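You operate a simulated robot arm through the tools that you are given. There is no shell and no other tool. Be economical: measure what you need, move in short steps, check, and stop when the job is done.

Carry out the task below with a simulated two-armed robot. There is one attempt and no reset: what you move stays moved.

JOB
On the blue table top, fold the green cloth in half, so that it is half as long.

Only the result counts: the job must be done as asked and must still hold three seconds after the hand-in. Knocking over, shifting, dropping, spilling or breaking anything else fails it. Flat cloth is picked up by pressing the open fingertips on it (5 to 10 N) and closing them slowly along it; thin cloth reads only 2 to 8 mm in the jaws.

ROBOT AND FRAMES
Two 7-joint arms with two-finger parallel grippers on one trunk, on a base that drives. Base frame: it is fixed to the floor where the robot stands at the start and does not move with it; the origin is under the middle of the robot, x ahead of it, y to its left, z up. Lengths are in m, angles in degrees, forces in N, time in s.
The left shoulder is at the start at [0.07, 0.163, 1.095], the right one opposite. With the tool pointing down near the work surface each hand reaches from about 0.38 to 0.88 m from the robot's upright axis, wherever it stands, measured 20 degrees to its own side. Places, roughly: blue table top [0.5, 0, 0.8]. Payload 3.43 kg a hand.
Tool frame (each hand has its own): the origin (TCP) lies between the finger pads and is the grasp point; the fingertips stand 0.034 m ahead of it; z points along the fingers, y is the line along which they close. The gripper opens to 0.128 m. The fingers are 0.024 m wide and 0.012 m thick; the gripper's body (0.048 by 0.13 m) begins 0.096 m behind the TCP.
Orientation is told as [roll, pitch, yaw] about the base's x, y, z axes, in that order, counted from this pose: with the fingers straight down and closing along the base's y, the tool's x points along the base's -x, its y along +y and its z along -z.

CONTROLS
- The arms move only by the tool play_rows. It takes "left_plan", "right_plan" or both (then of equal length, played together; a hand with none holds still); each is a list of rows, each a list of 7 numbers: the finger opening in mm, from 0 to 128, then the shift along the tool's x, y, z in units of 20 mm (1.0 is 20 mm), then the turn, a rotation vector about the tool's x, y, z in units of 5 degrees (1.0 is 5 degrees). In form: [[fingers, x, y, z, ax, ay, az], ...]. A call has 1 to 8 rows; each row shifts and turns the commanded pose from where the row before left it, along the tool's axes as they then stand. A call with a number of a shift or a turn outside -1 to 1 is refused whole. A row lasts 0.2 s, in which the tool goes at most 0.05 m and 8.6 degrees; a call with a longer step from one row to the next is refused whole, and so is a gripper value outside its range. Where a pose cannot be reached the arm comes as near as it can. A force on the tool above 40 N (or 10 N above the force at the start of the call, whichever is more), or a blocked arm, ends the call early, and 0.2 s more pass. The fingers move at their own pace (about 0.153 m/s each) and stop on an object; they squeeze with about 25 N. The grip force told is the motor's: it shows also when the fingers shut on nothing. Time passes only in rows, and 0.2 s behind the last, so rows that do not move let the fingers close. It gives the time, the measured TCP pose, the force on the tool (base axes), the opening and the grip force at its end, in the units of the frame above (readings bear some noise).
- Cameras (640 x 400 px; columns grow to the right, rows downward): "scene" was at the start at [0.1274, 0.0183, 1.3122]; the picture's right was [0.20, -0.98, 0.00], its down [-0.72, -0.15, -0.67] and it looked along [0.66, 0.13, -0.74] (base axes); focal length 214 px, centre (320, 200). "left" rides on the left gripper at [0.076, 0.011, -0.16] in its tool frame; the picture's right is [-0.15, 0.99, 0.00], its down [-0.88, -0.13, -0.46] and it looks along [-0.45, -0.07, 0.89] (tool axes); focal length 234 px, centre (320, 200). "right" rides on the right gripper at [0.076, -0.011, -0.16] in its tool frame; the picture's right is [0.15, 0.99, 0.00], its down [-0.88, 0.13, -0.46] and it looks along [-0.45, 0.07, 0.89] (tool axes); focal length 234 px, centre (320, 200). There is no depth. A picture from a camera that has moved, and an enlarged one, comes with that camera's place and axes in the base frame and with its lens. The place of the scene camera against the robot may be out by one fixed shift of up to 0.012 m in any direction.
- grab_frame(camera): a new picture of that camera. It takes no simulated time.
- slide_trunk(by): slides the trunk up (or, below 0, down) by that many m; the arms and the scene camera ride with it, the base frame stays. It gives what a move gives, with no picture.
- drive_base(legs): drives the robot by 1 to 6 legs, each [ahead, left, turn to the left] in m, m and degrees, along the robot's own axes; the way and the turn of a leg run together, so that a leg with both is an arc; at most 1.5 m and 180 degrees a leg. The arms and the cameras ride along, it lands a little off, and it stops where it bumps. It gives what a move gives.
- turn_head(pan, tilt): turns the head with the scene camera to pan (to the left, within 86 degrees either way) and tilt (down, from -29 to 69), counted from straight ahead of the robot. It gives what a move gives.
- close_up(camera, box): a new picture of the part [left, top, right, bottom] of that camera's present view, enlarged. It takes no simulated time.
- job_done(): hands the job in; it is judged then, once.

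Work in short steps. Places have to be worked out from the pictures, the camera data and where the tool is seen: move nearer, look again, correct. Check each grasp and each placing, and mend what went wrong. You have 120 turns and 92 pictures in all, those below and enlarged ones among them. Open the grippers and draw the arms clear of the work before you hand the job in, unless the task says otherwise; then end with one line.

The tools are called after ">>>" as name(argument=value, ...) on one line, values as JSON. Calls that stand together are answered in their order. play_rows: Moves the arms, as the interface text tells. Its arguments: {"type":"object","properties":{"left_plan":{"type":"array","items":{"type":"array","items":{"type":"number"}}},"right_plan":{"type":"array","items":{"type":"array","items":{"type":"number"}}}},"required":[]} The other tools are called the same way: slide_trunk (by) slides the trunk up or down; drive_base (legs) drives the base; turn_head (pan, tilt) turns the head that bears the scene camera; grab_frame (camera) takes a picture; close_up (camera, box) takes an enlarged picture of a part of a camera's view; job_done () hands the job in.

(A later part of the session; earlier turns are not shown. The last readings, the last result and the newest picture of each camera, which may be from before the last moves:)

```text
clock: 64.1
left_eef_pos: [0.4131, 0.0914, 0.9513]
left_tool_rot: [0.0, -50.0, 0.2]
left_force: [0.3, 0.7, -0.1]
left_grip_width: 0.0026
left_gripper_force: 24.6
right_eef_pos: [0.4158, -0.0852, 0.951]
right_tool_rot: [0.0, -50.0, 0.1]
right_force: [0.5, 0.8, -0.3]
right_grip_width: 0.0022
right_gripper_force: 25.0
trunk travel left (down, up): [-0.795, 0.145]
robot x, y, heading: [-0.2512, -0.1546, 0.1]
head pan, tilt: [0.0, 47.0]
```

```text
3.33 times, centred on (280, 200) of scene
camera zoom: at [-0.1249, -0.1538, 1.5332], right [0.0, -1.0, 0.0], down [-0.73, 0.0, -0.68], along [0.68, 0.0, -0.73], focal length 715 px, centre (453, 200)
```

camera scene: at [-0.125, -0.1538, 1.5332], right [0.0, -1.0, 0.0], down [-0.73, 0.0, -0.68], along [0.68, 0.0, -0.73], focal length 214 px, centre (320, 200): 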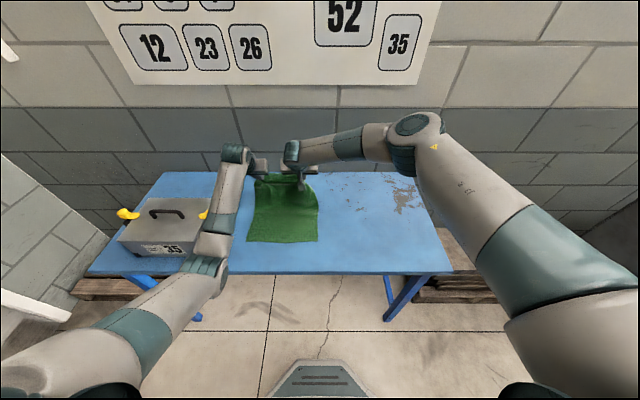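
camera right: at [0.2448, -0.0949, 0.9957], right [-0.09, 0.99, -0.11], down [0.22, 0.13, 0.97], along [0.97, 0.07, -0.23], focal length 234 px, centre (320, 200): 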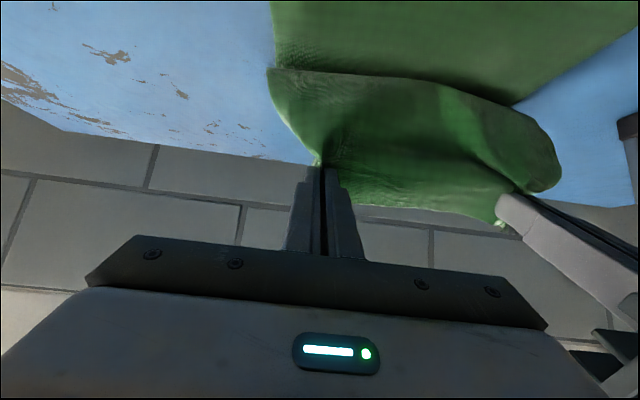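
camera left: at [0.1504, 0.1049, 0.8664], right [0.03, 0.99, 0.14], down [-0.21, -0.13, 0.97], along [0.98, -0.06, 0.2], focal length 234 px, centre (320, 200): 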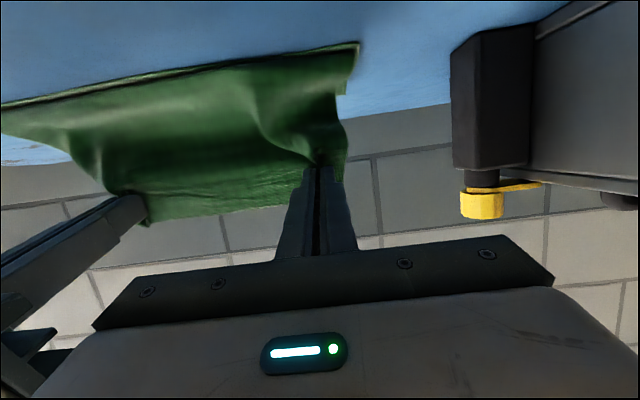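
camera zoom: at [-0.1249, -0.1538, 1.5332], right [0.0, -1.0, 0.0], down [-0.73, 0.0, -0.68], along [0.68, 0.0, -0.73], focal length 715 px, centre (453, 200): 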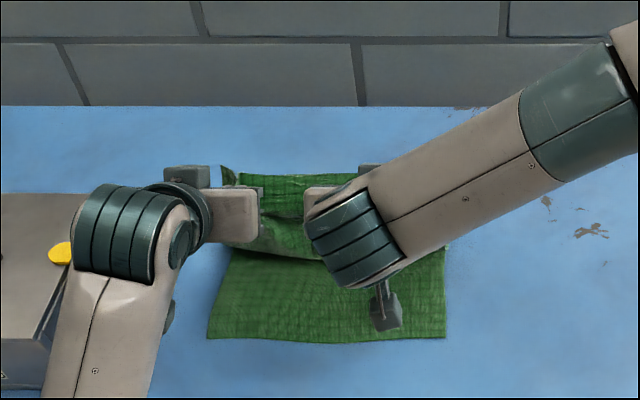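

The sheet touches down at x≈0.457 and the computed fold is ≈0.50, as wanted. I continue the arc down toward the near edge.

>>> play_rows(left_plan=[[0, 0.91, 0, -0.177, 0, -1, 0], [0, 0.891, 0, -0.256, 0, -1, 0], [0, 0.865, 0, -0.332, 0, 0, 0], [0, 0.99, 0, -0.053, 0, -1, 0], [0, 0.984, 0, -0.14, 0, -1, 0], [0, 0.969, 0, -0.225, 0, 0, 0], [0, 0, 0, 0, 0, 0, 0]], right_plan=[[0, 0.91, 0, -0.177, 0, -1, 0], [0, 0.891, 0, -0.256, 0, -1, 0], [0, 0.865, 0, -0.332, 0, 0, 0], [0, 0.99, 0, -0.053, 0, -1, 0], [0, 0.984, 0, -0.14, 0, -1, 0], [0, 0.969, 0, -0.225, 0, 0, 0], [0, 0, 0, 0, 0, 0, 0]])

>>> grab_frame(camera="right")

>>> grab_frame(camera="left")

>>> close_up(camera="scene", box=[200, 140, 360, 260])

```text
clock: 65.7
left_eef_pos: [0.3355, 0.0916, 0.8668]
left_tool_rot: [-0.2, -70.0, 0.4]
left_force: [0.3, 0.6, -0.4]
left_grip_width: 0.0021
left_gripper_force: 24.8
right_eef_pos: [0.3395, -0.0834, 0.8662]
right_tool_rot: [-0.1, -70.0, 0.3]
right_force: [-0.8, 0.0, -0.3]
right_grip_width: 0.0022
right_gripper_force: 25.3
trunk travel left (down, up): [-0.795, 0.145]
robot x, y, heading: [-0.257, -0.1552, 0.2]
head pan, tilt: [0.0, 47.0]
```

```text
39 pictures are left
camera right: at [0.1637, -0.0945, 0.8498], right [-0.05, 0.99, -0.14], down [-0.13, 0.13, 0.98], along [0.99, 0.07, 0.12], focal length 234 px, centre (320, 200)
```

right: 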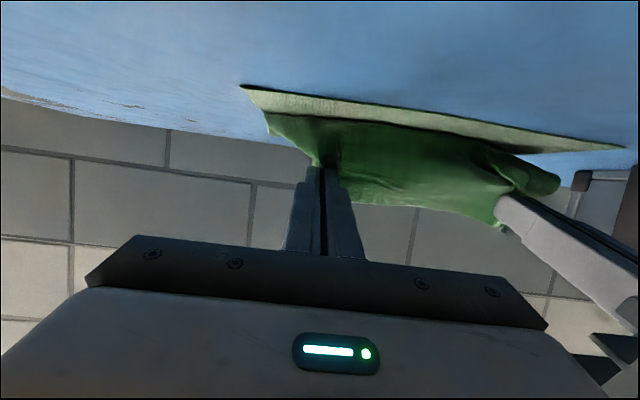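

```text
38 pictures are left
camera left: at [0.1604, 0.1034, 0.8504], right [0.05, 0.99, 0.14], down [-0.13, -0.13, 0.98], along [0.99, -0.06, 0.12], focal length 234 px, centre (320, 200)
```

left: 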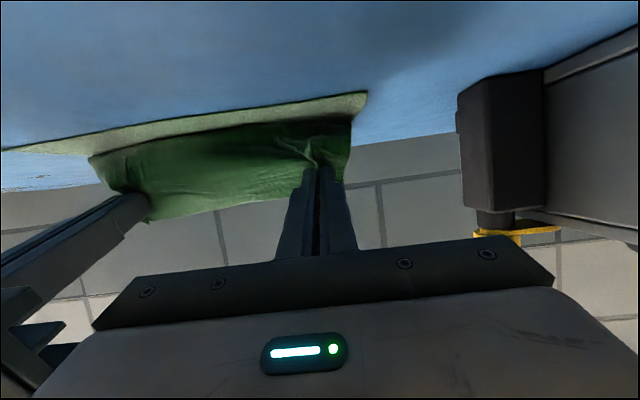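

```text
3.33 times, centred on (280, 200) of scene
camera zoom: at [-0.1243, -0.1534, 1.5331], right [0.0, -1.0, 0.0], down [-0.73, 0.0, -0.68], along [0.68, 0.0, -0.73], focal length 715 px, centre (453, 200)
```

zoom: 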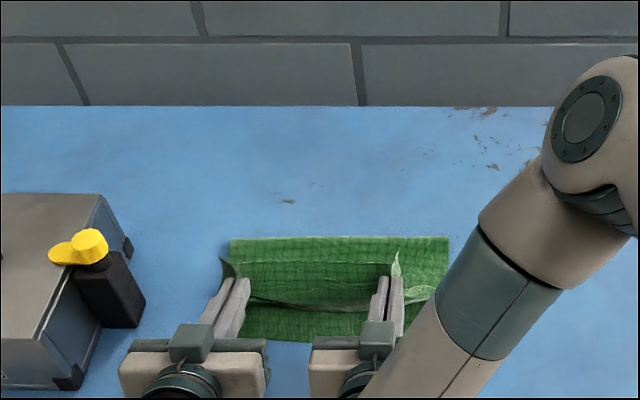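

Much better: the fold line is visible at x≈0.485, near edge 0.33; it should be ≈0.51. I redo this arc once more, crossing 2–3 cm lower so the fold ends a little farther out.

>>> play_rows(left_plan=[[0, -0.774, 0, 0.783, 0, 1, 0], [0, -0.84, 0, 0.712, 0, 1, 0], [0, -0.898, 0, 0.636, 0, 1, 0], [0, -0.951, 0, 0.555, 0, 1, 0], [0, -0.995, 0, 0.47, 0, 1, 0], [0, -1, 0, 0.382, 0, 1, 0], [0, -1, 0, 0.291, 0, 1, 0], [0, -1, 0, 0.197, 0, 0, 0]], right_plan=[[0, -0.774, 0, 0.783, 0, 1, 0], [0, -0.84, 0, 0.712, 0, 1, 0], [0, -0.898, 0, 0.636, 0, 1, 0], [0, -0.951, 0, 0.555, 0, 1, 0], [0, -0.995, 0, 0.47, 0, 1, 0], [0, -1, 0, 0.382, 0, 1, 0], [0, -1, 0, 0.291, 0, 1, 0], [0, -1, 0, 0.197, 0, 0, 0]])

>>> play_rows(left_plan=[[0, -0.819, 0, 0.574, 0, 0, 0], [0, -0.819, 0, 0.574, 0, 0, 0], [0, -0.819, 0, 0.574, 0, 0, 0], [0, -0.819, 0, 0.574, 0, 0, 0], [0, 0, 0, 0, 0, 0, 0]], right_plan=[[0, -0.819, 0, 0.574, 0, 0, 0], [0, -0.819, 0, 0.574, 0, 0, 0], [0, -0.819, 0, 0.574, 0, 0, 0], [0, -0.819, 0, 0.574, 0, 0, 0], [0, 0, 0, 0, 0, 0, 0]])

>>> grab_frame(camera="scene")

```text
clock: 67.5
left_eef_pos: [0.4935, 0.0922, 0.9363]
left_tool_rot: [-0.1, -34.9, 0.3]
left_force: [0.4, -1.0, 0.2]
left_grip_width: 0.002
left_gripper_force: 25.2
right_eef_pos: [0.4964, -0.0859, 0.9365]
right_tool_rot: [0.0, -34.9, 0.0]
right_force: [-0.3, 0.8, 1.1]
right_grip_width: 0.0023
right_gripper_force: 25.4
trunk travel left (down, up): [-0.795, 0.145]
robot x, y, heading: [-0.2542, -0.1564, 0.1]
head pan, tilt: [0.0, 47.0]
```

```text
clock: 68.7
left_eef_pos: [0.5723, 0.0924, 0.9393]
left_tool_rot: [0.1, -34.9, 0.0]
left_force: [0.3, -1.5, 0.3]
left_grip_width: 0.0022
left_gripper_force: 25.1
right_eef_pos: [0.5771, -0.0848, 0.9388]
right_tool_rot: [-0.1, -35.0, 0.1]
right_force: [-0.9, 1.7, 0.0]
right_grip_width: 0.0024
right_gripper_force: 24.8
trunk travel left (down, up): [-0.795, 0.145]
robot x, y, heading: [-0.2535, -0.1577, 0.3]
head pan, tilt: [0.0, 47.0]
```

```text
36 pictures are left
camera scene: at [-0.125, -0.154, 1.5331], right [0.0, -1.0, 0.0], down [-0.73, 0.0, -0.68], along [0.68, 0.0, -0.73], focal length 214 px, centre (320, 200)
```

scene: 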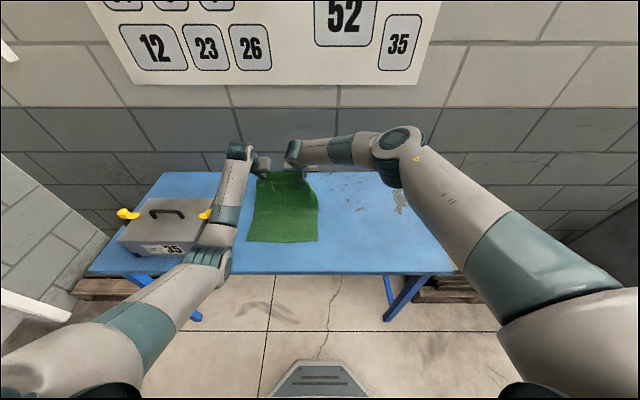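

Near edge is unchanged and the box is undisturbed. Now the lower arc back over the fold line.

>>> play_rows(left_plan=[[0, 0.547, 0, -0.657, 0, 0, 0], [0, 0.547, 0, -0.657, 0, 0, 0], [0, 0.547, 0, -0.657, 0, 0, 0], [0, 0.547, 0, -0.657, 0, -1, 0], [0, 0.862, 0, -0.413, 0, -1, 0], [0, 0.822, 0, -0.486, 0, -1, 0], [0, 0.777, 0, -0.556, 0, 0, 0], [0, 0.777, 0, -0.556, 0, 0, 0]], right_plan=[[0, 0.547, 0, -0.657, 0, 0, 0], [0, 0.547, 0, -0.657, 0, 0, 0], [0, 0.547, 0, -0.657, 0, 0, 0], [0, 0.547, 0, -0.657, 0, -1, 0], [0, 0.862, 0, -0.413, 0, -1, 0], [0, 0.822, 0, -0.486, 0, -1, 0], [0, 0.777, 0, -0.556, 0, 0, 0], [0, 0.777, 0, -0.556, 0, 0, 0]])

>>> play_rows(left_plan=[[0, 0.86, 0, -0.149, 0, -1, 0], [0, 0.844, 0, -0.223, 0, -1, 0], [0, 0.821, 0, -0.297, 0, 0, 0], [0, 0.821, 0, -0.297, 0, 0, 0], [0, 0.892, 0, -0.209, 0, -1, 0], [0, 0.869, 0, -0.286, 0, -1, 0], [0, 0.841, 0, -0.361, 0, 0, 0], [0, 0, 0, 0, 0, 0, 0]], right_plan=[[0, 0.86, 0, -0.149, 0, -1, 0], [0, 0.844, 0, -0.223, 0, -1, 0], [0, 0.821, 0, -0.297, 0, 0, 0], [0, 0.821, 0, -0.297, 0, 0, 0], [0, 0.892, 0, -0.209, 0, -1, 0], [0, 0.869, 0, -0.286, 0, -1, 0], [0, 0.841, 0, -0.361, 0, 0, 0], [0, 0, 0, 0, 0, 0, 0]])

>>> grab_frame(camera="right")

>>> grab_frame(camera="left")

>>> close_up(camera="scene", box=[200, 140, 360, 260])

```text
clock: 70.5
left_eef_pos: [0.4349, 0.0913, 0.9376]
left_tool_rot: [0.0, -50.1, 0.2]
left_force: [0.1, -0.8, -0.6]
left_grip_width: 0.0024
left_gripper_force: 24.9
right_eef_pos: [0.438, -0.0846, 0.937]
right_tool_rot: [-0.1, -50.2, 0.1]
right_force: [0.2, 0.8, -0.1]
right_grip_width: 0.0021
right_gripper_force: 25.1
trunk travel left (down, up): [-0.795, 0.145]
robot x, y, heading: [-0.2519, -0.1569, 0.2]
head pan, tilt: [0.0, 47.0]
```

```text
clock: 72.3
left_eef_pos: [0.3456, 0.092, 0.8511]
left_tool_rot: [-0.1, -69.9, 0.3]
left_force: [0.0, -1.1, -0.1]
left_grip_width: 0.0023
left_gripper_force: 25.0
right_eef_pos: [0.3478, -0.0859, 0.8527]
right_tool_rot: [-0.1, -70.0, 0.0]
right_force: [-0.1, 0.3, -0.8]
right_grip_width: 0.002
right_gripper_force: 24.9
trunk travel left (down, up): [-0.795, 0.145]
robot x, y, heading: [-0.2561, -0.1536, -0.0]
head pan, tilt: [0.0, 47.0]
```

```text
35 pictures are left
camera right: at [0.1718, -0.0961, 0.8346], right [-0.05, 0.99, -0.14], down [-0.13, 0.13, 0.98], along [0.99, 0.07, 0.12], focal length 234 px, centre (320, 200)
```

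right: 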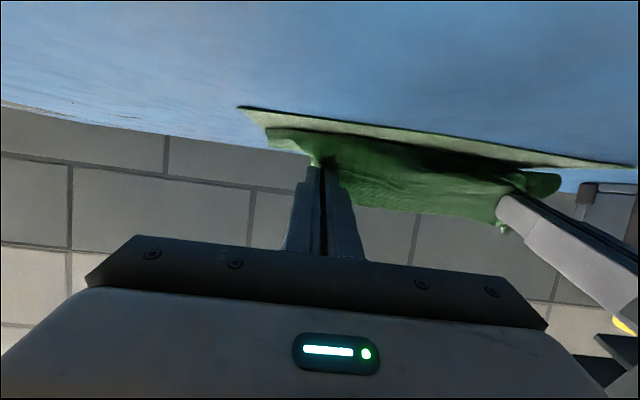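

```text
34 pictures are left
camera left: at [0.1681, 0.1034, 0.8353], right [0.05, 0.99, 0.14], down [-0.13, -0.13, 0.98], along [0.99, -0.06, 0.12], focal length 234 px, centre (320, 200)
```

left: 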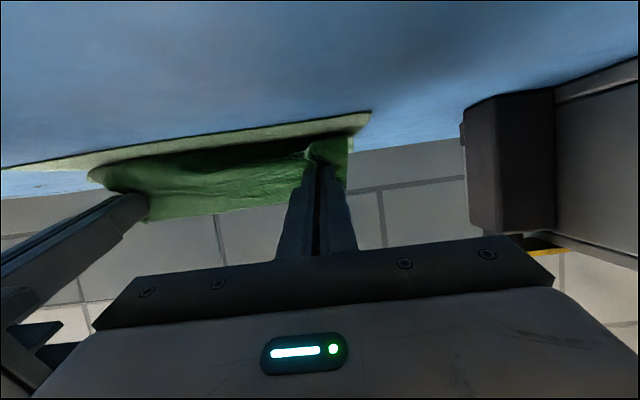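

```text
3.33 times, centred on (280, 200) of scene
camera zoom: at [-0.124, -0.1534, 1.533], right [0.0, -1.0, 0.0], down [-0.73, 0.0, -0.68], along [0.68, 0.0, -0.73], focal length 715 px, centre (453, 200)
```

zoom: 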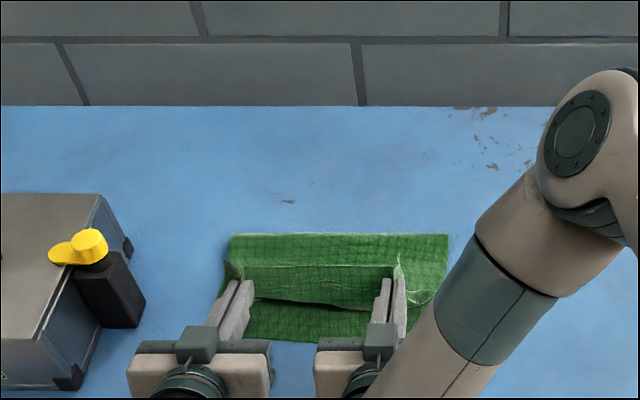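

Fold is now at ≈0.495 with the near edge at 0.331, so still ~1.5 cm short of half. One more pass, crossing another 2.5 cm lower.

>>> play_rows(left_plan=[[0, -0.774, 0, 0.783, 0, 1, 0], [0, -0.84, 0, 0.712, 0, 1, 0], [0, -0.898, 0, 0.636, 0, 1, 0], [0, -0.951, 0, 0.555, 0, 1, 0], [0, -0.995, 0, 0.47, 0, 1, 0], [0, -1, 0, 0.382, 0, 1, 0], [0, -1, 0, 0.291, 0, 1, 0], [0, -1, 0, 0.197, 0, 0, 0]], right_plan=[[0, -0.774, 0, 0.783, 0, 1, 0], [0, -0.84, 0, 0.712, 0, 1, 0], [0, -0.898, 0, 0.636, 0, 1, 0], [0, -0.951, 0, 0.555, 0, 1, 0], [0, -0.995, 0, 0.47, 0, 1, 0], [0, -1, 0, 0.382, 0, 1, 0], [0, -1, 0, 0.291, 0, 1, 0], [0, -1, 0, 0.197, 0, 0, 0]])

>>> play_rows(left_plan=[[0, -0.819, 0, 0.574, 0, 0, 0], [0, -0.819, 0, 0.574, 0, 0, 0], [0, -0.819, 0, 0.574, 0, 0, 0], [0, -0.819, 0, 0.574, 0, 0, 0], [0, 0, 0, 0, 0, 0, 0]], right_plan=[[0, -0.819, 0, 0.574, 0, 0, 0], [0, -0.819, 0, 0.574, 0, 0, 0], [0, -0.819, 0, 0.574, 0, 0, 0], [0, -0.819, 0, 0.574, 0, 0, 0], [0, 0, 0, 0, 0, 0, 0]])

>>> play_rows(left_plan=[[0, 0.7, 0, -0.613, 0, 0, 0], [0, 0.7, 0, -0.613, 0, 0, 0], [0, 0.7, 0, -0.613, 0, 0, 0], [0, 0.7, 0, -0.613, 0, -1, 0], [0, 0.814, 0, -0.372, 0, -1, 0], [0, 0.778, 0, -0.442, 0, -1, 0], [0, 0.736, 0, -0.508, 0, 0, 0], [0, 0.736, 0, -0.508, 0, 0, 0]], right_plan=[[0, 0.7, 0, -0.613, 0, 0, 0], [0, 0.7, 0, -0.613, 0, 0, 0], [0, 0.7, 0, -0.613, 0, 0, 0], [0, 0.7, 0, -0.613, 0, -1, 0], [0, 0.814, 0, -0.372, 0, -1, 0], [0, 0.778, 0, -0.442, 0, -1, 0], [0, 0.736, 0, -0.508, 0, 0, 0], [0, 0.736, 0, -0.508, 0, 0, 0]])

>>> play_rows(left_plan=[[0, 0.724, 0, -0.182, 0, -1, 0], [0, 0.705, 0, -0.245, 0, -1, 0], [0, 0.68, 0, -0.305, 0, 0, 0], [0, 0.68, 0, -0.305, 0, 0, 0], [0, 0.86, 0, -0.323, 0, -1, 0], [0, 0.828, 0, -0.397, 0, -1, 0], [0, 0.791, 0, -0.468, 0, 0, 0], [0, 0, 0, 0, 0, 0, 0]], right_plan=[[0, 0.724, 0, -0.182, 0, -1, 0], [0, 0.705, 0, -0.245, 0, -1, 0], [0, 0.68, 0, -0.305, 0, 0, 0], [0, 0.68, 0, -0.305, 0, 0, 0], [0, 0.86, 0, -0.323, 0, -1, 0], [0, 0.828, 0, -0.397, 0, -1, 0], [0, 0.791, 0, -0.468, 0, 0, 0], [0, 0, 0, 0, 0, 0, 0]])

>>> grab_frame(camera="right")

>>> close_up(camera="scene", box=[200, 140, 360, 260])

```text
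clock: 74.1
left_eef_pos: [0.5016, 0.0907, 0.9248]
left_tool_rot: [0.0, -34.9, 0.2]
left_force: [0.9, -0.7, -0.3]
left_grip_width: 0.0021
left_gripper_force: 25.4
right_eef_pos: [0.5049, -0.0847, 0.9231]
right_tool_rot: [0.0, -35.0, 0.1]
right_force: [0.0, -0.6, -0.7]
right_grip_width: 0.0022
right_gripper_force: 25.3
trunk travel left (down, up): [-0.795, 0.145]
robot x, y, heading: [-0.2566, -0.1566, 0.2]
head pan, tilt: [0.0, 47.0]
```

```text
clock: 75.3
left_eef_pos: [0.5782, 0.0921, 0.9249]
left_tool_rot: [0.0, -35.0, 0.2]
left_force: [-0.1, -1.0, 0.4]
left_grip_width: 0.0023
left_gripper_force: 25.0
right_eef_pos: [0.5833, -0.0857, 0.9234]
right_tool_rot: [0.0, -35.1, 0.1]
right_force: [-0.4, 1.2, 0.4]
right_grip_width: 0.0022
right_gripper_force: 24.5
trunk travel left (down, up): [-0.795, 0.145]
robot x, y, heading: [-0.2538, -0.1608, 0.2]
head pan, tilt: [0.0, 47.0]
```

```text
clock: 77.1
left_eef_pos: [0.4373, 0.0932, 0.9141]
left_tool_rot: [-0.1, -50.1, 0.2]
left_force: [0.9, -1.0, -0.6]
left_grip_width: 0.0022
left_gripper_force: 24.8
right_eef_pos: [0.4396, -0.0843, 0.9139]
right_tool_rot: [0.0, -50.1, 0.1]
right_force: [-0.4, 1.3, 0.3]
right_grip_width: 0.0021
right_gripper_force: 25.1
trunk travel left (down, up): [-0.795, 0.145]
robot x, y, heading: [-0.2519, -0.157, 0.0]
head pan, tilt: [0.0, 47.0]
```

```text
clock: 78.9
left_eef_pos: [0.3457, 0.0928, 0.8421]
left_tool_rot: [0.0, -70.0, 0.2]
left_force: [-1.0, 0.2, 0.2]
left_grip_width: 0.0022
left_gripper_force: 25.2
right_eef_pos: [0.3488, -0.0849, 0.842]
right_tool_rot: [-0.2, -69.9, 0.0]
right_force: [-0.1, -0.2, 0.1]
right_grip_width: 0.0023
right_gripper_force: 25.4
trunk travel left (down, up): [-0.795, 0.145]
robot x, y, heading: [-0.2523, -0.1581, 0.4]
head pan, tilt: [0.0, 47.0]
```

```text
32 pictures are left
camera right: at [0.1735, -0.0945, 0.8259], right [-0.05, 0.99, -0.14], down [-0.12, 0.13, 0.98], along [0.99, 0.06, 0.12], focal length 234 px, centre (320, 200)
```

right: 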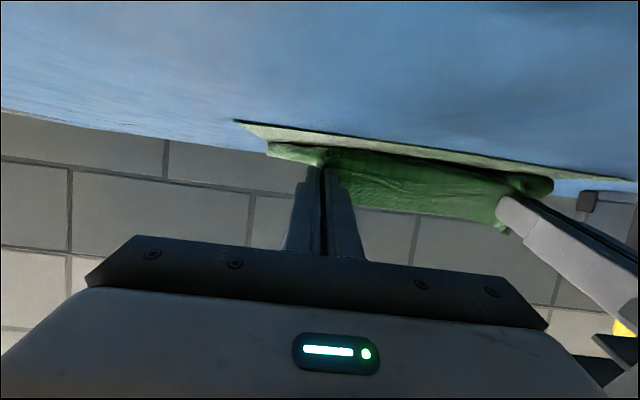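

```text
3.33 times, centred on (280, 200) of scene
camera zoom: at [-0.124, -0.1535, 1.533], right [0.0, -1.0, 0.0], down [-0.73, 0.0, -0.68], along [0.68, 0.0, -0.73], focal length 715 px, centre (453, 200)
```

zoom: 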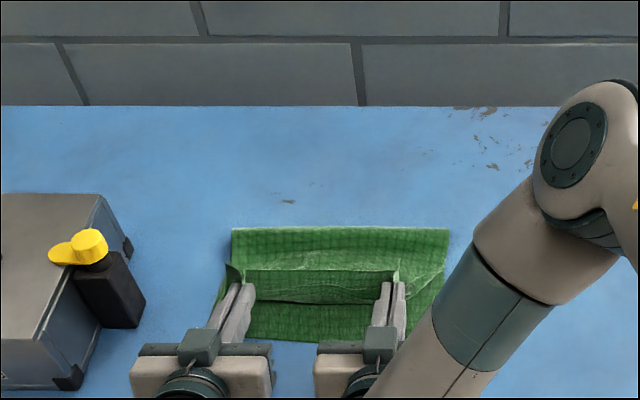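

Now the fold is at x≈0.507 with near edge 0.331 – a proper half. I draw the held edge the last ~3 cm toward the near edge, low and slightly taut, tilting to 80°.

>>> play_rows(left_plan=[[0, 0.526, 0, -0.713, 0, -1, 0], [0, 0.45, 0, -0.75, 0, -1, 0], [0, 0, 0, 0, 0, 0, 0]], right_plan=[[0, 0.526, 0, -0.713, 0, -1, 0], [0, 0.45, 0, -0.75, 0, -1, 0], [0, 0, 0, 0, 0, 0, 0]])

>>> grab_frame(camera="right")

>>> close_up(camera="scene", box=[200, 140, 360, 260])

```text
clock: 79.7
left_eef_pos: [0.3138, 0.0919, 0.8329]
left_tool_rot: [0.0, -80.0, 0.2]
left_force: [-0.4, 0.3, 0.0]
left_grip_width: 0.0022
left_gripper_force: 26.1
right_eef_pos: [0.3128, -0.0516, 0.8786]
right_tool_rot: [-1.0, -79.1, 0.0]
right_force: [0.0, -0.8, -0.1]
right_grip_width: 0.0025
right_gripper_force: 24.9
right hand out of reach, approached as far as the arm can: row 1, 2
trunk travel left (down, up): [-0.795, 0.145]
robot x, y, heading: [-0.2527, -0.1596, 0.1]
head pan, tilt: [0.0, 47.0]
```

```text
30 pictures are left
camera right: at [0.1409, -0.0596, 0.8355], right [-0.01, 0.99, -0.15], down [-0.28, 0.14, 0.95], along [0.96, 0.05, 0.27], focal length 234 px, centre (320, 200)
```

right: 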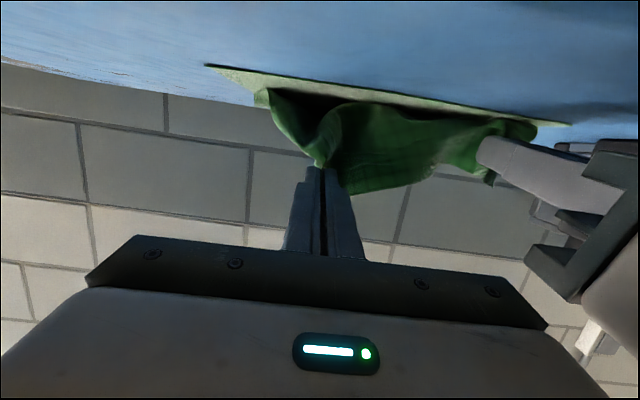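

```text
3.33 times, centred on (280, 200) of scene
camera zoom: at [-0.1232, -0.1546, 1.533], right [0.0, -1.0, 0.0], down [-0.73, 0.0, -0.68], along [0.68, 0.0, -0.73], focal length 715 px, centre (453, 200)
```

zoom: 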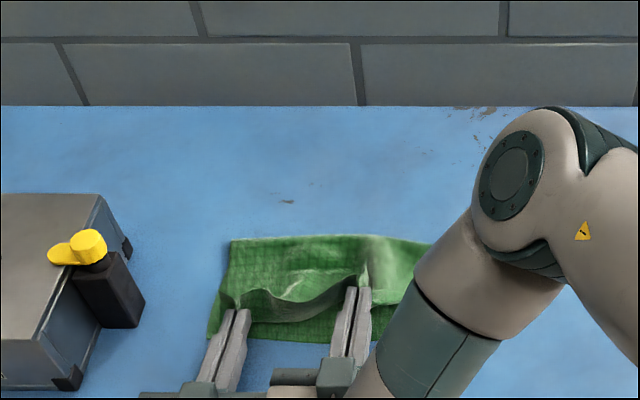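

The right arm hit its limit there and swung inward, disturbing the cloth. I reverse that step on both hands; afterwards I'll use the base for the last backward bit.

>>> play_rows(left_plan=[[0, 0, 0, 0, 0, 1, 0], [0, -0.45, 0, 0.75, 0, 1, 0], [0, -0.526, 0, 0.713, 0, 0, 0], [0, 0, 0, 0, 0, 0, 0]], right_plan=[[0, 0, 0, 0, 0, 1, 0], [0, -0.45, 0, 0.75, 0, 1, 0], [0, -0.526, 0, 0.713, 0, 0, 0], [0, 0, 0, 0, 0, 0, 0]])

>>> close_up(camera="scene", box=[200, 140, 360, 260])

```text
clock: 80.7
left_eef_pos: [0.3461, 0.0935, 0.8411]
left_tool_rot: [-0.1, -70.0, 0.3]
left_force: [-1.1, 0.0, 0.2]
left_grip_width: 0.0022
left_gripper_force: 25.1
right_eef_pos: [0.3475, -0.0515, 0.8901]
right_tool_rot: [-0.1, -70.0, 0.1]
right_force: [0.6, 0.4, 0.6]
right_grip_width: 0.0023
right_gripper_force: 25.6
trunk travel left (down, up): [-0.795, 0.145]
robot x, y, heading: [-0.2542, -0.1551, 0.2]
head pan, tilt: [0.0, 47.0]
```

```text
3.33 times, centred on (280, 200) of scene
camera zoom: at [-0.1249, -0.1539, 1.5331], right [0.0, -1.0, 0.0], down [-0.73, 0.0, -0.68], along [0.68, 0.0, -0.73], focal length 715 px, centre (453, 200)
```

zoom: 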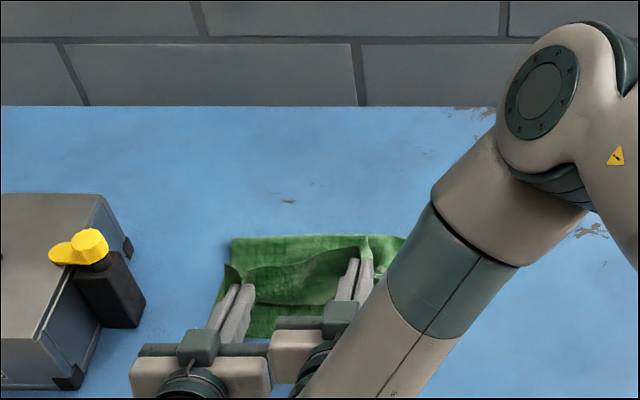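

The right hand is 34 mm inward and 48 mm high now. I redo the reset pass, with the right hand's rows corrected to line up with the left again.

>>> play_rows(left_plan=[[0, -0.774, 0, 0.783, 0, 1, 0], [0, -0.84, 0, 0.712, 0, 1, 0], [0, -0.898, 0, 0.636, 0, 1, 0], [0, -0.951, 0, 0.555, 0, 1, 0], [0, -0.995, 0, 0.47, 0, 1, 0], [0, -1, 0, 0.382, 0, 1, 0], [0, -1, 0, 0.291, 0, 1, 0], [0, -1, 0, 0.197, 0, 0, 0]], right_plan=[[0, -0.492, -0.21, 0.886, 0, 1, 0], [0, -0.568, -0.21, 0.839, 0, 1, 0], [0, -0.638, -0.21, 0.786, 0, 1, 0], [0, -0.705, -0.21, 0.727, 0, 1, 0], [0, -0.765, -0.21, 0.663, 0, 1, 0], [0, -0.788, -0.21, 0.594, 0, 1, 0], [0, -0.807, -0.21, 0.521, 0, 1, 0], [0, -0.828, -0.21, 0.443, 0, 0, 0]])

>>> play_rows(left_plan=[[0, -0.819, 0, 0.574, 0, 0, 0], [0, -0.819, 0, 0.574, 0, 0, 0], [0, -0.819, 0, 0.574, 0, 0, 0], [0, -0.819, 0, 0.574, 0, 0, 0], [0, 0, 0, 0, 0, 0, 0]], right_plan=[[0, -0.819, 0, 0.574, 0, 0, 0], [0, -0.819, 0, 0.574, 0, 0, 0], [0, -0.819, 0, 0.574, 0, 0, 0], [0, -0.819, 0, 0.574, 0, 0, 0], [0, 0, 0, 0, 0, 0, 0]])

>>> grab_frame(camera="scene")

```text
clock: 82.5
left_eef_pos: [0.5038, 0.0929, 0.9148]
left_tool_rot: [0.0, -34.9, 0.1]
left_force: [-0.3, -0.3, -1.0]
left_grip_width: 0.0023
left_gripper_force: 24.9
right_eef_pos: [0.5027, -0.0843, 0.9134]
right_tool_rot: [0.0, -34.8, 0.1]
right_force: [0.1, -0.1, -1.2]
right_grip_width: 0.0023
right_gripper_force: 25.5
trunk travel left (down, up): [-0.795, 0.145]
robot x, y, heading: [-0.2529, -0.1542, 0.3]
head pan, tilt: [0.0, 47.0]
```

```text
clock: 83.7
left_eef_pos: [0.5837, 0.0948, 0.9149]
left_tool_rot: [0.0, -35.1, 0.2]
left_force: [-0.6, -0.5, -0.7]
left_grip_width: 0.0022
left_gripper_force: 25.4
right_eef_pos: [0.5839, -0.0846, 0.9134]
right_tool_rot: [-0.1, -35.0, 0.1]
right_force: [-0.5, 0.5, 0.2]
right_grip_width: 0.0024
right_gripper_force: 24.8
trunk travel left (down, up): [-0.795, 0.145]
robot x, y, heading: [-0.2519, -0.1556, 0.0]
head pan, tilt: [0.0, 47.0]
```

```text
27 pictures are left
camera scene: at [-0.125, -0.154, 1.5331], right [0.0, -1.0, 0.0], down [-0.73, 0.0, -0.68], along [0.68, 0.0, -0.73], focal length 214 px, centre (320, 200)
```

scene: 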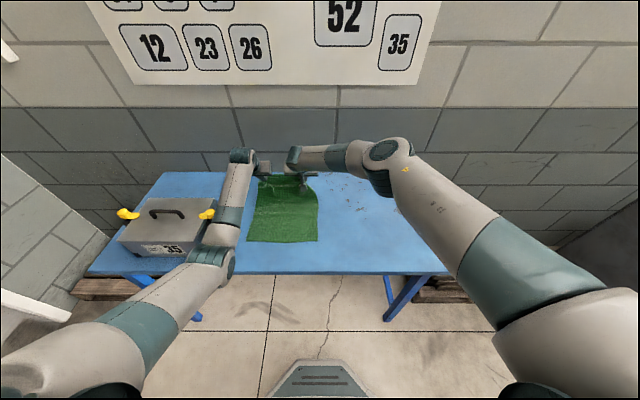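

All is aligned again, near edge unchanged. I repeat the good arc.

>>> play_rows(left_plan=[[0, 0.638, 0, -0.703, 0, 0, 0], [0, 0.638, 0, -0.703, 0, 0, 0], [0, 0.638, 0, -0.703, 0, 0, 0], [0, 0.638, 0, -0.703, 0, -1, 0], [0, 0.814, 0, -0.372, 0, -1, 0], [0, 0.778, 0, -0.442, 0, -1, 0], [0, 0.736, 0, -0.508, 0, 0, 0], [0, 0.736, 0, -0.508, 0, 0, 0]], right_plan=[[0, 0.638, 0, -0.703, 0, 0, 0], [0, 0.638, 0, -0.703, 0, 0, 0], [0, 0.638, 0, -0.703, 0, 0, 0], [0, 0.638, 0, -0.703, 0, -1, 0], [0, 0.814, 0, -0.372, 0, -1, 0], [0, 0.778, 0, -0.442, 0, -1, 0], [0, 0.736, 0, -0.508, 0, 0, 0], [0, 0.736, 0, -0.508, 0, 0, 0]])

>>> play_rows(left_plan=[[0, 0.724, 0, -0.182, 0, -1, 0], [0, 0.705, 0, -0.245, 0, -1, 0], [0, 0.68, 0, -0.305, 0, 0, 0], [0, 0.68, 0, -0.305, 0, 0, 0], [0, 0.86, 0, -0.323, 0, -1, 0], [0, 0.828, 0, -0.397, 0, -1, 0], [0, 0.6, 0, -0.35, 0, 0, 0], [0, 0, 0, 0, 0, 0, 0]], right_plan=[[0, 0.724, 0, -0.182, 0, -1, 0], [0, 0.705, 0, -0.245, 0, -1, 0], [0, 0.68, 0, -0.305, 0, 0, 0], [0, 0.68, 0, -0.305, 0, 0, 0], [0, 0.86, 0, -0.323, 0, -1, 0], [0, 0.828, 0, -0.397, 0, -1, 0], [0, 0.6, 0, -0.35, 0, 0, 0], [0, 0, 0, 0, 0, 0, 0]])

>>> drive_base(legs=[[-0.035, 0, 0]])

>>> close_up(camera="scene", box=[200, 140, 360, 260])

>>> grab_frame(camera="right")

```text
clock: 85.5
left_eef_pos: [0.4403, 0.0927, 0.9122]
left_tool_rot: [-0.1, -50.0, 0.1]
left_force: [0.0, -0.7, 0.0]
left_grip_width: 0.0024
left_gripper_force: 25.0
right_eef_pos: [0.4387, -0.0849, 0.91]
right_tool_rot: [0.0, -50.1, 0.0]
right_force: [0.5, 0.6, -0.2]
right_grip_width: 0.0025
right_gripper_force: 24.9
trunk travel left (down, up): [-0.795, 0.145]
robot x, y, heading: [-0.2506, -0.1606, 0.4]
head pan, tilt: [0.0, 47.0]
```

```text
clock: 87.3
left_eef_pos: [0.3536, 0.093, 0.8436]
left_tool_rot: [-0.1, -70.0, 0.3]
left_force: [-0.1, -0.5, 0.3]
left_grip_width: 0.0021
left_gripper_force: 24.7
right_eef_pos: [0.3519, -0.0845, 0.8451]
right_tool_rot: [-0.3, -69.9, 0.1]
right_force: [0.5, -0.3, 0.2]
right_grip_width: 0.0023
right_gripper_force: 24.9
trunk travel left (down, up): [-0.795, 0.145]
robot x, y, heading: [-0.2558, -0.1586, 0.0]
head pan, tilt: [0.0, 47.0]
```

```text
clock: 88.2
left_eef_pos: [0.3218, 0.0915, 0.8411]
left_tool_rot: [0.0, -69.9, 0.1]
left_force: [-0.3, -1.1, -0.1]
left_grip_width: 0.002
left_gripper_force: 25.1
right_eef_pos: [0.321, -0.0854, 0.8432]
right_tool_rot: [-0.1, -69.8, 0.0]
right_force: [-0.4, -0.1, -0.6]
right_grip_width: 0.002
right_gripper_force: 25.5
trunk travel left (down, up): [-0.795, 0.145]
robot x, y, heading: [-0.2893, -0.1591, -0.0]
head pan, tilt: [0.0, 47.0]
```

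```text
3.33 times, centred on (280, 200) of scene
camera zoom: at [-0.1544, -0.1541, 1.5326], right [0.0, -1.0, 0.0], down [-0.73, 0.0, -0.68], along [0.68, 0.0, -0.73], focal length 715 px, centre (453, 200)
```

zoom: 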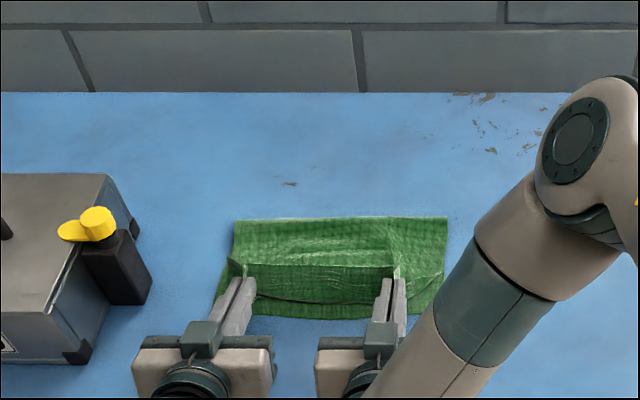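

```text
25 pictures are left
camera right: at [0.1452, -0.0961, 0.827], right [-0.05, 0.99, -0.14], down [-0.12, 0.13, 0.98], along [0.99, 0.07, 0.12], focal length 234 px, centre (320, 200)
```

right: 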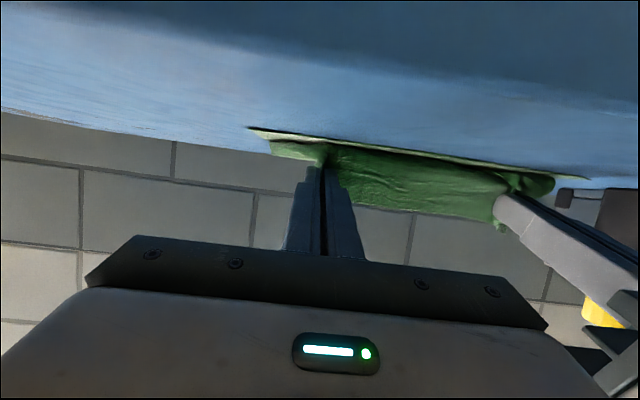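

Fold ≈0.497, near edge ≈0.334, and the held edge is just above it. I lower 8 mm, open the fingers slightly and withdraw along the fingers toward the robot, so that the flap is drawn with them.

>>> play_rows(left_plan=[[0, 0.376, 0, 0.137, 0, 0, 0], [6, 0, 0, 0, 0, 0, 0], [12, 0, 0, -0.4, 0, 0, 0], [14, 0, 0, -0.8, 0, 0, 0], [16, 0, 0, -0.9, 0, 0, 0], [16, 0, 0, -0.9, 0, 0, 0], [16, 0, 0, 0, 0, 0, 0]], right_plan=[[0, 0.376, 0, 0.137, 0, 0, 0], [6, 0, 0, 0, 0, 0, 0], [12, 0, 0, -0.4, 0, 0, 0], [14, 0, 0, -0.8, 0, 0, 0], [16, 0, 0, -0.9, 0, 0, 0], [16, 0, 0, -0.9, 0, 0, 0], [16, 0, 0, 0, 0, 0, 0]])

>>> close_up(camera="scene", box=[200, 140, 360, 260])

>>> grab_frame(camera="right")

```text
clock: 89.8
left_eef_pos: [0.2643, 0.0913, 0.8568]
left_tool_rot: [-0.1, -70.0, 0.1]
left_force: [0.1, 0.2, 0.4]
left_grip_width: 0.0162
left_gripper_force: 0.1
right_eef_pos: [0.2643, -0.0862, 0.8575]
right_tool_rot: [-0.2, -70.0, 0.0]
right_force: [0.7, 0.1, 0.2]
right_grip_width: 0.016
right_gripper_force: 0.1
trunk travel left (down, up): [-0.795, 0.145]
robot x, y, heading: [-0.2872, -0.1541, 0.1]
head pan, tilt: [0.0, 47.0]
```

```text
3.33 times, centred on (280, 200) of scene
camera zoom: at [-0.1571, -0.1542, 1.533], right [0.0, -1.0, 0.0], down [-0.73, 0.0, -0.68], along [0.68, 0.0, -0.73], focal length 715 px, centre (453, 200)
```

zoom: 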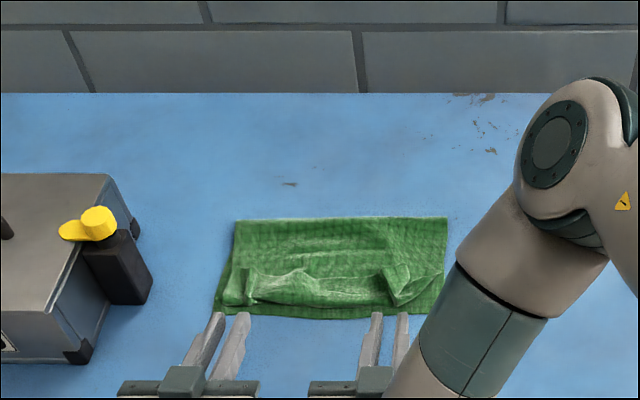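

```text
23 pictures are left
camera right: at [0.087, -0.096, 0.8411], right [-0.05, 0.99, -0.14], down [-0.13, 0.13, 0.98], along [0.99, 0.06, 0.12], focal length 234 px, centre (320, 200)
```

right: 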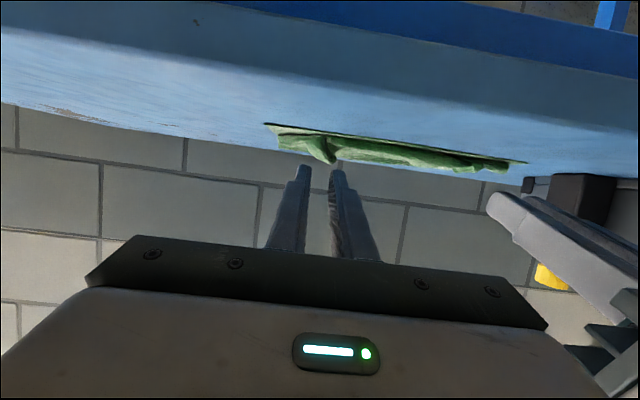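

Released: the cloth lies folded, with a curled flap near the near edge. I raise the hands out of the way and look in detail.

>>> play_rows(left_plan=[[16, -0.9, 0.3, -0.6, 0, 0, 0], [16, -0.9, 0.3, -0.6, 0, 1, 0], [16, -0.9, 0.3, -0.6, 0, 1, 0], [16, -0.9, 0, -0.6, 0, 1, 0], [16, -0.9, 0, -0.6, 0, 1, 0], [16, 0, 0, 0, 0, 0, 0]], right_plan=[[16, -0.9, -0.6, -0.6, 0, 0, 0], [16, -0.9, -0.6, -0.6, 0, 1, 0], [16, -0.9, -0.6, -0.6, 0, 1, 0], [16, -0.9, -0.6, -0.6, 0, 1, 0], [16, -0.9, -0.6, -0.6, 0, 1, 0], [16, 0, 0, 0, 0, 0, 0]])

>>> close_up(camera="scene", box=[220, 170, 340, 245])

```text
clock: 91.2
left_eef_pos: [0.2496, 0.1111, 0.9639]
left_tool_rot: [-0.1, -50.0, 0.1]
left_force: [0.6, 0.5, 0.4]
left_grip_width: 0.0158
left_gripper_force: 0.3
right_eef_pos: [0.2464, -0.1438, 0.9652]
right_tool_rot: [-0.2, -50.0, 0.1]
right_force: [0.3, -0.1, -0.3]
right_grip_width: 0.0159
right_gripper_force: 0.0
trunk travel left (down, up): [-0.795, 0.145]
robot x, y, heading: [-0.2862, -0.1536, 0.2]
head pan, tilt: [0.0, 47.0]
```

```text
5.33 times, centred on (280, 208) of scene
camera zoom: at [-0.1586, -0.1531, 1.5331], right [0.0, -1.0, 0.0], down [-0.73, 0.0, -0.68], along [0.68, 0.0, -0.73], focal length 1144 px, centre (533, 160)
```

zoom: 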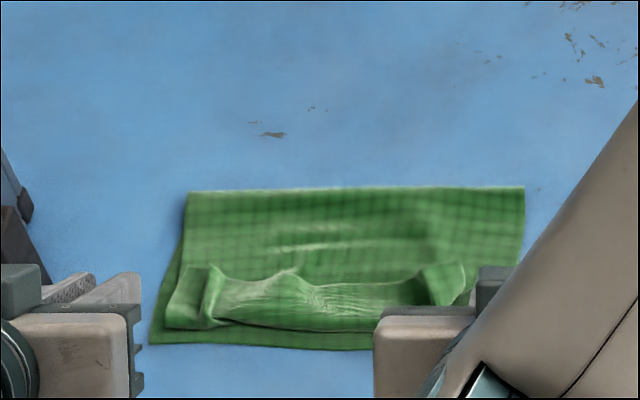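

The fold line is at ≈0.489 and the near edge at 0.33, but the last ~5 cm of the top layer is curled back (edge at x≈0.395, ridges at y≈0.115 and −0.086). I'll regrasp it right at its edge with fingers tilted toward the robot, so that a larger turn flips it outward.

>>> drive_base(legs=[[0.1, 0, 0]])

>>> play_rows(left_plan=[[50, 0, 0, 0, 0, 1, 0], [50, 0, 0, 0, 0, 1, 0], [50, 0, 0, 0, 0, 1, 0], [50, 0, 0, 0, 0, 1, 0], [50, 0, 0, 0, 0, 1, 0], [50, 0, 0, 0, 0, 1, 0], [50, 0, 0, 0, 0, 1, 0], [50, 0, 0, 0, 0, 1, 0]], right_plan=[[50, 0, 0.36, 0, 0, 1, 0], [50, 0, 0.36, 0, 0, 1, 0], [50, 0, 0.36, 0, 0, 1, 0], [50, 0, 0.36, 0, 0, 1, 0], [50, 0, 0.36, 0, 0, 1, 0], [50, 0, 0.36, 0, 0, 1, 0], [50, 0, 0.36, 0, 0, 1, 0], [50, 0, 0.36, 0, 0, 1, 0]])

>>> play_rows(left_plan=[[50, -0.37, 0.05, 0.12, 0, 1, 0], [50, -0.37, 0.05, 0.12, 0, 1, 0], [50, -0.37, 0.05, 0.12, 0, 1, 0], [50, -0.37, 0.05, 0.12, 0, 1, 0], [50, -0.37, 0, 0.12, 0, 1, 0], [50, -0.37, 0, 0.12, 0, 1, 0], [50, -0.37, 0, 0.12, 0, 1, 0], [50, -0.37, 0, 0.12, 0, 1, 0]], right_plan=[[50, -0.37, 0, 0.12, 0, 1, 0], [50, -0.37, 0, 0.12, 0, 1, 0], [50, -0.37, 0, 0.12, 0, 1, 0], [50, -0.37, 0, 0.12, 0, 1, 0], [50, -0.37, 0, 0.12, 0, 1, 0], [50, -0.37, 0, 0.12, 0, 1, 0], [50, -0.37, 0, 0.12, 0, 1, 0], [50, -0.37, 0, 0.12, 0, 1, 0]])

>>> grab_frame(camera="left")

>>> grab_frame(camera="right")

```text
clock: 92.3
left_eef_pos: [0.3494, 0.111, 0.9642]
left_tool_rot: [-0.1, -50.0, 0.3]
left_force: [0.2, -0.1, -0.1]
left_grip_width: 0.0163
left_gripper_force: 0.0
right_eef_pos: [0.3475, -0.143, 0.9659]
right_tool_rot: [-0.1, -50.0, 0.1]
right_force: [0.2, -0.4, -0.3]
right_grip_width: 0.016
right_gripper_force: 0.1
trunk travel left (down, up): [-0.795, 0.145]
robot x, y, heading: [-0.1863, -0.1563, 0.3]
head pan, tilt: [0.0, 47.0]
```

```text
clock: 94.1
left_eef_pos: [0.3503, 0.1131, 0.9635]
left_tool_rot: [0.0, -9.9, 0.3]
left_force: [0.2, 0.2, -0.8]
left_grip_width: 0.05
left_gripper_force: 0.0
right_eef_pos: [0.3482, -0.0841, 0.964]
right_tool_rot: [-0.1, -9.9, 0.1]
right_force: [-0.3, 1.2, -0.3]
right_grip_width: 0.0502
right_gripper_force: 0.2
trunk travel left (down, up): [-0.795, 0.145]
robot x, y, heading: [-0.1853, -0.1558, 0.2]
head pan, tilt: [0.0, 47.0]
```

```text
clock: 95.9
left_eef_pos: [0.404, 0.116, 0.9377]
left_tool_rot: [0.0, 30.2, 0.2]
left_force: [-0.1, 1.0, -0.5]
left_grip_width: 0.0501
left_gripper_force: 0.0
right_eef_pos: [0.403, -0.0851, 0.9379]
right_tool_rot: [-0.1, 30.3, 0.0]
right_force: [-0.8, 1.0, 0.0]
right_grip_width: 0.0504
right_gripper_force: 0.0
trunk travel left (down, up): [-0.795, 0.145]
robot x, y, heading: [-0.1893, -0.1586, 0.1]
head pan, tilt: [0.0, 47.0]
```

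```text
21 pictures are left
camera left: at [0.4193, 0.1284, 1.1136], right [0.12, 0.99, -0.07], down [0.99, -0.13, -0.05], along [-0.06, -0.07, -1.0], focal length 234 px, centre (320, 200)
```

left: 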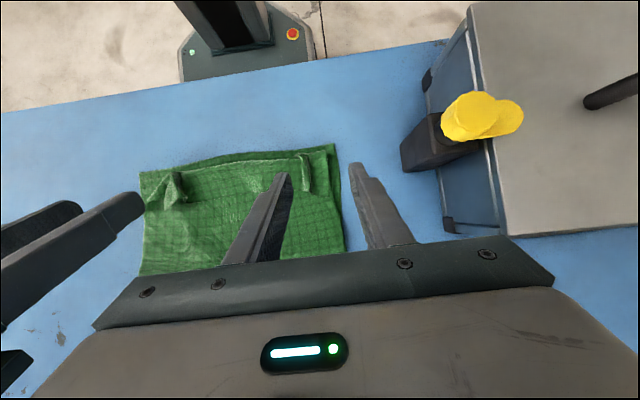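

```text
20 pictures are left
camera right: at [0.4183, -0.0963, 1.1146], right [-0.13, 0.99, 0.07], down [0.99, 0.13, -0.05], along [-0.06, 0.07, -1.0], focal length 234 px, centre (320, 200)
```

right: 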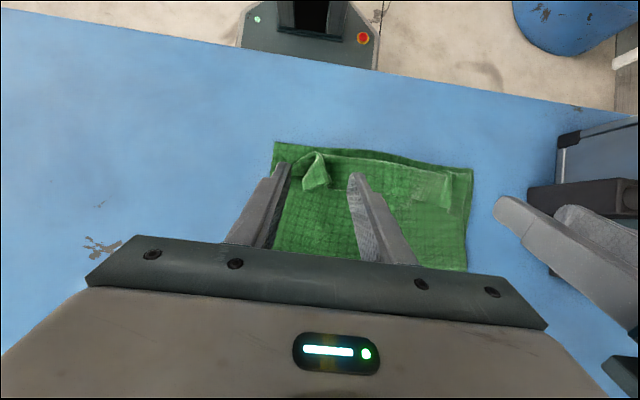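

These top-down views show the two pinch ridges clearly: left at y≈0.096, x 0.338–0.385; right from (0.345,−0.096) to (0.384,−0.071). I centre the fingers over their far ends and descend most of the way.

>>> play_rows(left_plan=[[50, 0, -0.5, 0, 0, 0, 0], [50, 0, -0.5, 0, 0, 0, 0], [50, -0.293, 0, 0.707, 0, 0, 0], [50, -0.293, 0, 0.707, 0, 0, 0], [50, -0.293, 0, 0.707, 0, 0, 0], [50, -0.293, 0, 0.707, 0, 0, 0], [50, -0.293, 0, 0.707, 0, 0, 0], [50, 0, 0, 0, 0, 0, 0]], right_plan=[[50, 0, 0.2, 0, 0, 0, 0], [50, 0, 0.15, 0, 0, 0, 0], [50, -0.293, 0, 0.707, 0, 0, 0], [50, -0.293, 0, 0.707, 0, 0, 0], [50, -0.293, 0, 0.707, 0, 0, 0], [50, -0.293, 0, 0.707, 0, 0, 0], [50, -0.293, 0, 0.707, 0, 0, 0], [50, 0, 0, 0, 0, 0, 0]])

>>> grab_frame(camera="left")

>>> grab_frame(camera="right")

```text
clock: 97.7
left_eef_pos: [0.3953, 0.0958, 0.8631]
left_tool_rot: [0.1, 30.0, 0.2]
left_force: [-0.5, -0.2, 0.2]
left_grip_width: 0.05
left_gripper_force: 0.0
right_eef_pos: [0.3926, -0.0784, 0.8612]
right_tool_rot: [-0.1, 30.0, 0.0]
right_force: [-0.5, 0.1, 0.4]
right_grip_width: 0.0498
right_gripper_force: 0.0
trunk travel left (down, up): [-0.795, 0.145]
robot x, y, heading: [-0.1878, -0.1574, -0.1]
head pan, tilt: [0.0, 47.0]
```

```text
19 pictures are left
camera left: at [0.4089, 0.1078, 1.0387], right [0.12, 0.99, -0.07], down [0.99, -0.13, -0.05], along [-0.05, -0.07, -1.0], focal length 234 px, centre (320, 200)
```

left: 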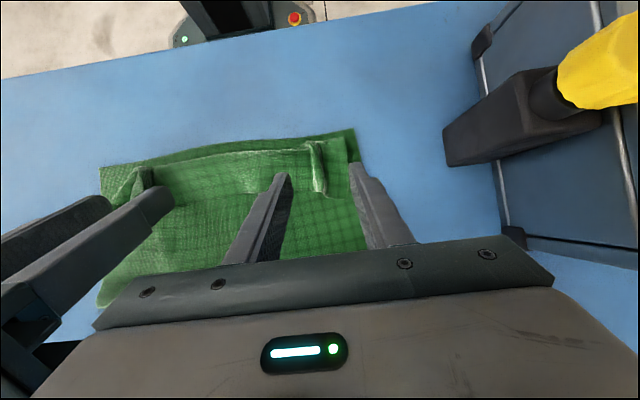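

```text
18 pictures are left
camera right: at [0.4066, -0.0883, 1.0387], right [-0.13, 0.99, 0.07], down [0.99, 0.13, -0.05], along [-0.06, 0.07, -1.0], focal length 234 px, centre (320, 200)
```

right: 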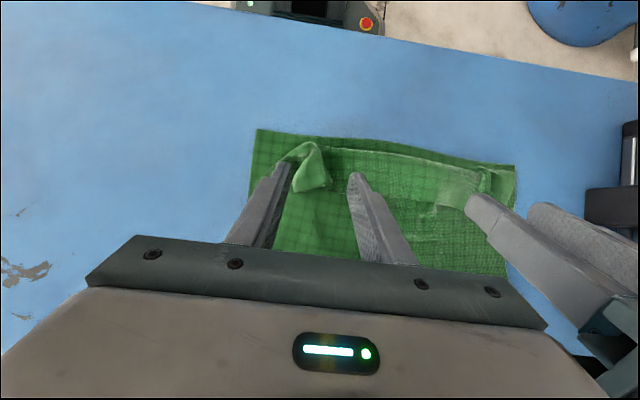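

Both ridges lie right between the fingertips. I descend the last 14 mm and close slowly.

>>> play_rows(left_plan=[[50, -0.18, 0, 0.3, 0, 0, 0], [50, -0.18, 0, 0.3, 0, 0, 0], [50, 0, 0, 0, 0, 0, 0]], right_plan=[[50, -0.18, 0, 0.3, 0, 0, 0], [50, -0.18, 0, 0.3, 0, 0, 0], [50, 0, 0, 0, 0, 0, 0]])

>>> play_rows(left_plan=[[40, 0, 0, 0, 0, 0, 0], [30, 0, 0, 0, 0, 0, 0], [22, 0, 0, 0, 0, 0, 0], [15, 0, 0, 0, 0, 0, 0], [8, 0, 0, 0, 0, 0, 0], [0, 0, 0, 0, 0, 0, 0], [0, 0, 0, 0, 0, 0, 0], [0, 0, 0, 0, 0, 0, 0]], right_plan=[[40, 0, 0, 0, 0, 0, 0], [30, 0, 0, 0, 0, 0, 0], [22, 0, 0, 0, 0, 0, 0], [15, 0, 0, 0, 0, 0, 0], [8, 0, 0, 0, 0, 0, 0], [0, 0, 0, 0, 0, 0, 0], [0, 0, 0, 0, 0, 0, 0], [0, 0, 0, 0, 0, 0, 0]])

```text
clock: 98.5
left_eef_pos: [0.3952, 0.0966, 0.8478]
left_tool_rot: [0.0, 30.0, 0.2]
left_force: [0.0, -0.1, -0.8]
left_grip_width: 0.05
left_gripper_force: 0.1
right_eef_pos: [0.3928, -0.0779, 0.8482]
right_tool_rot: [0.0, 30.1, -0.1]
right_force: [0.3, 0.7, -1.0]
right_grip_width: 0.0501
right_gripper_force: 0.0
trunk travel left (down, up): [-0.795, 0.145]
robot x, y, heading: [-0.1852, -0.1552, 0.1]
head pan, tilt: [0.0, 47.0]
```

```text
clock: 100.3
left_eef_pos: [0.3957, 0.0961, 0.848]
left_tool_rot: [0.0, 29.9, 0.2]
left_force: [0.1, -0.6, -1.2]
left_grip_width: 0.0018
left_gripper_force: 25.1
right_eef_pos: [0.3921, -0.0781, 0.8488]
right_tool_rot: [-0.1, 30.1, 0.0]
right_force: [1.0, -0.7, -1.0]
right_grip_width: 0.0023
right_gripper_force: 25.6
trunk travel left (down, up): [-0.795, 0.145]
robot x, y, heading: [-0.1913, -0.1532, 0.1]
head pan, tilt: [0.0, 47.0]
```

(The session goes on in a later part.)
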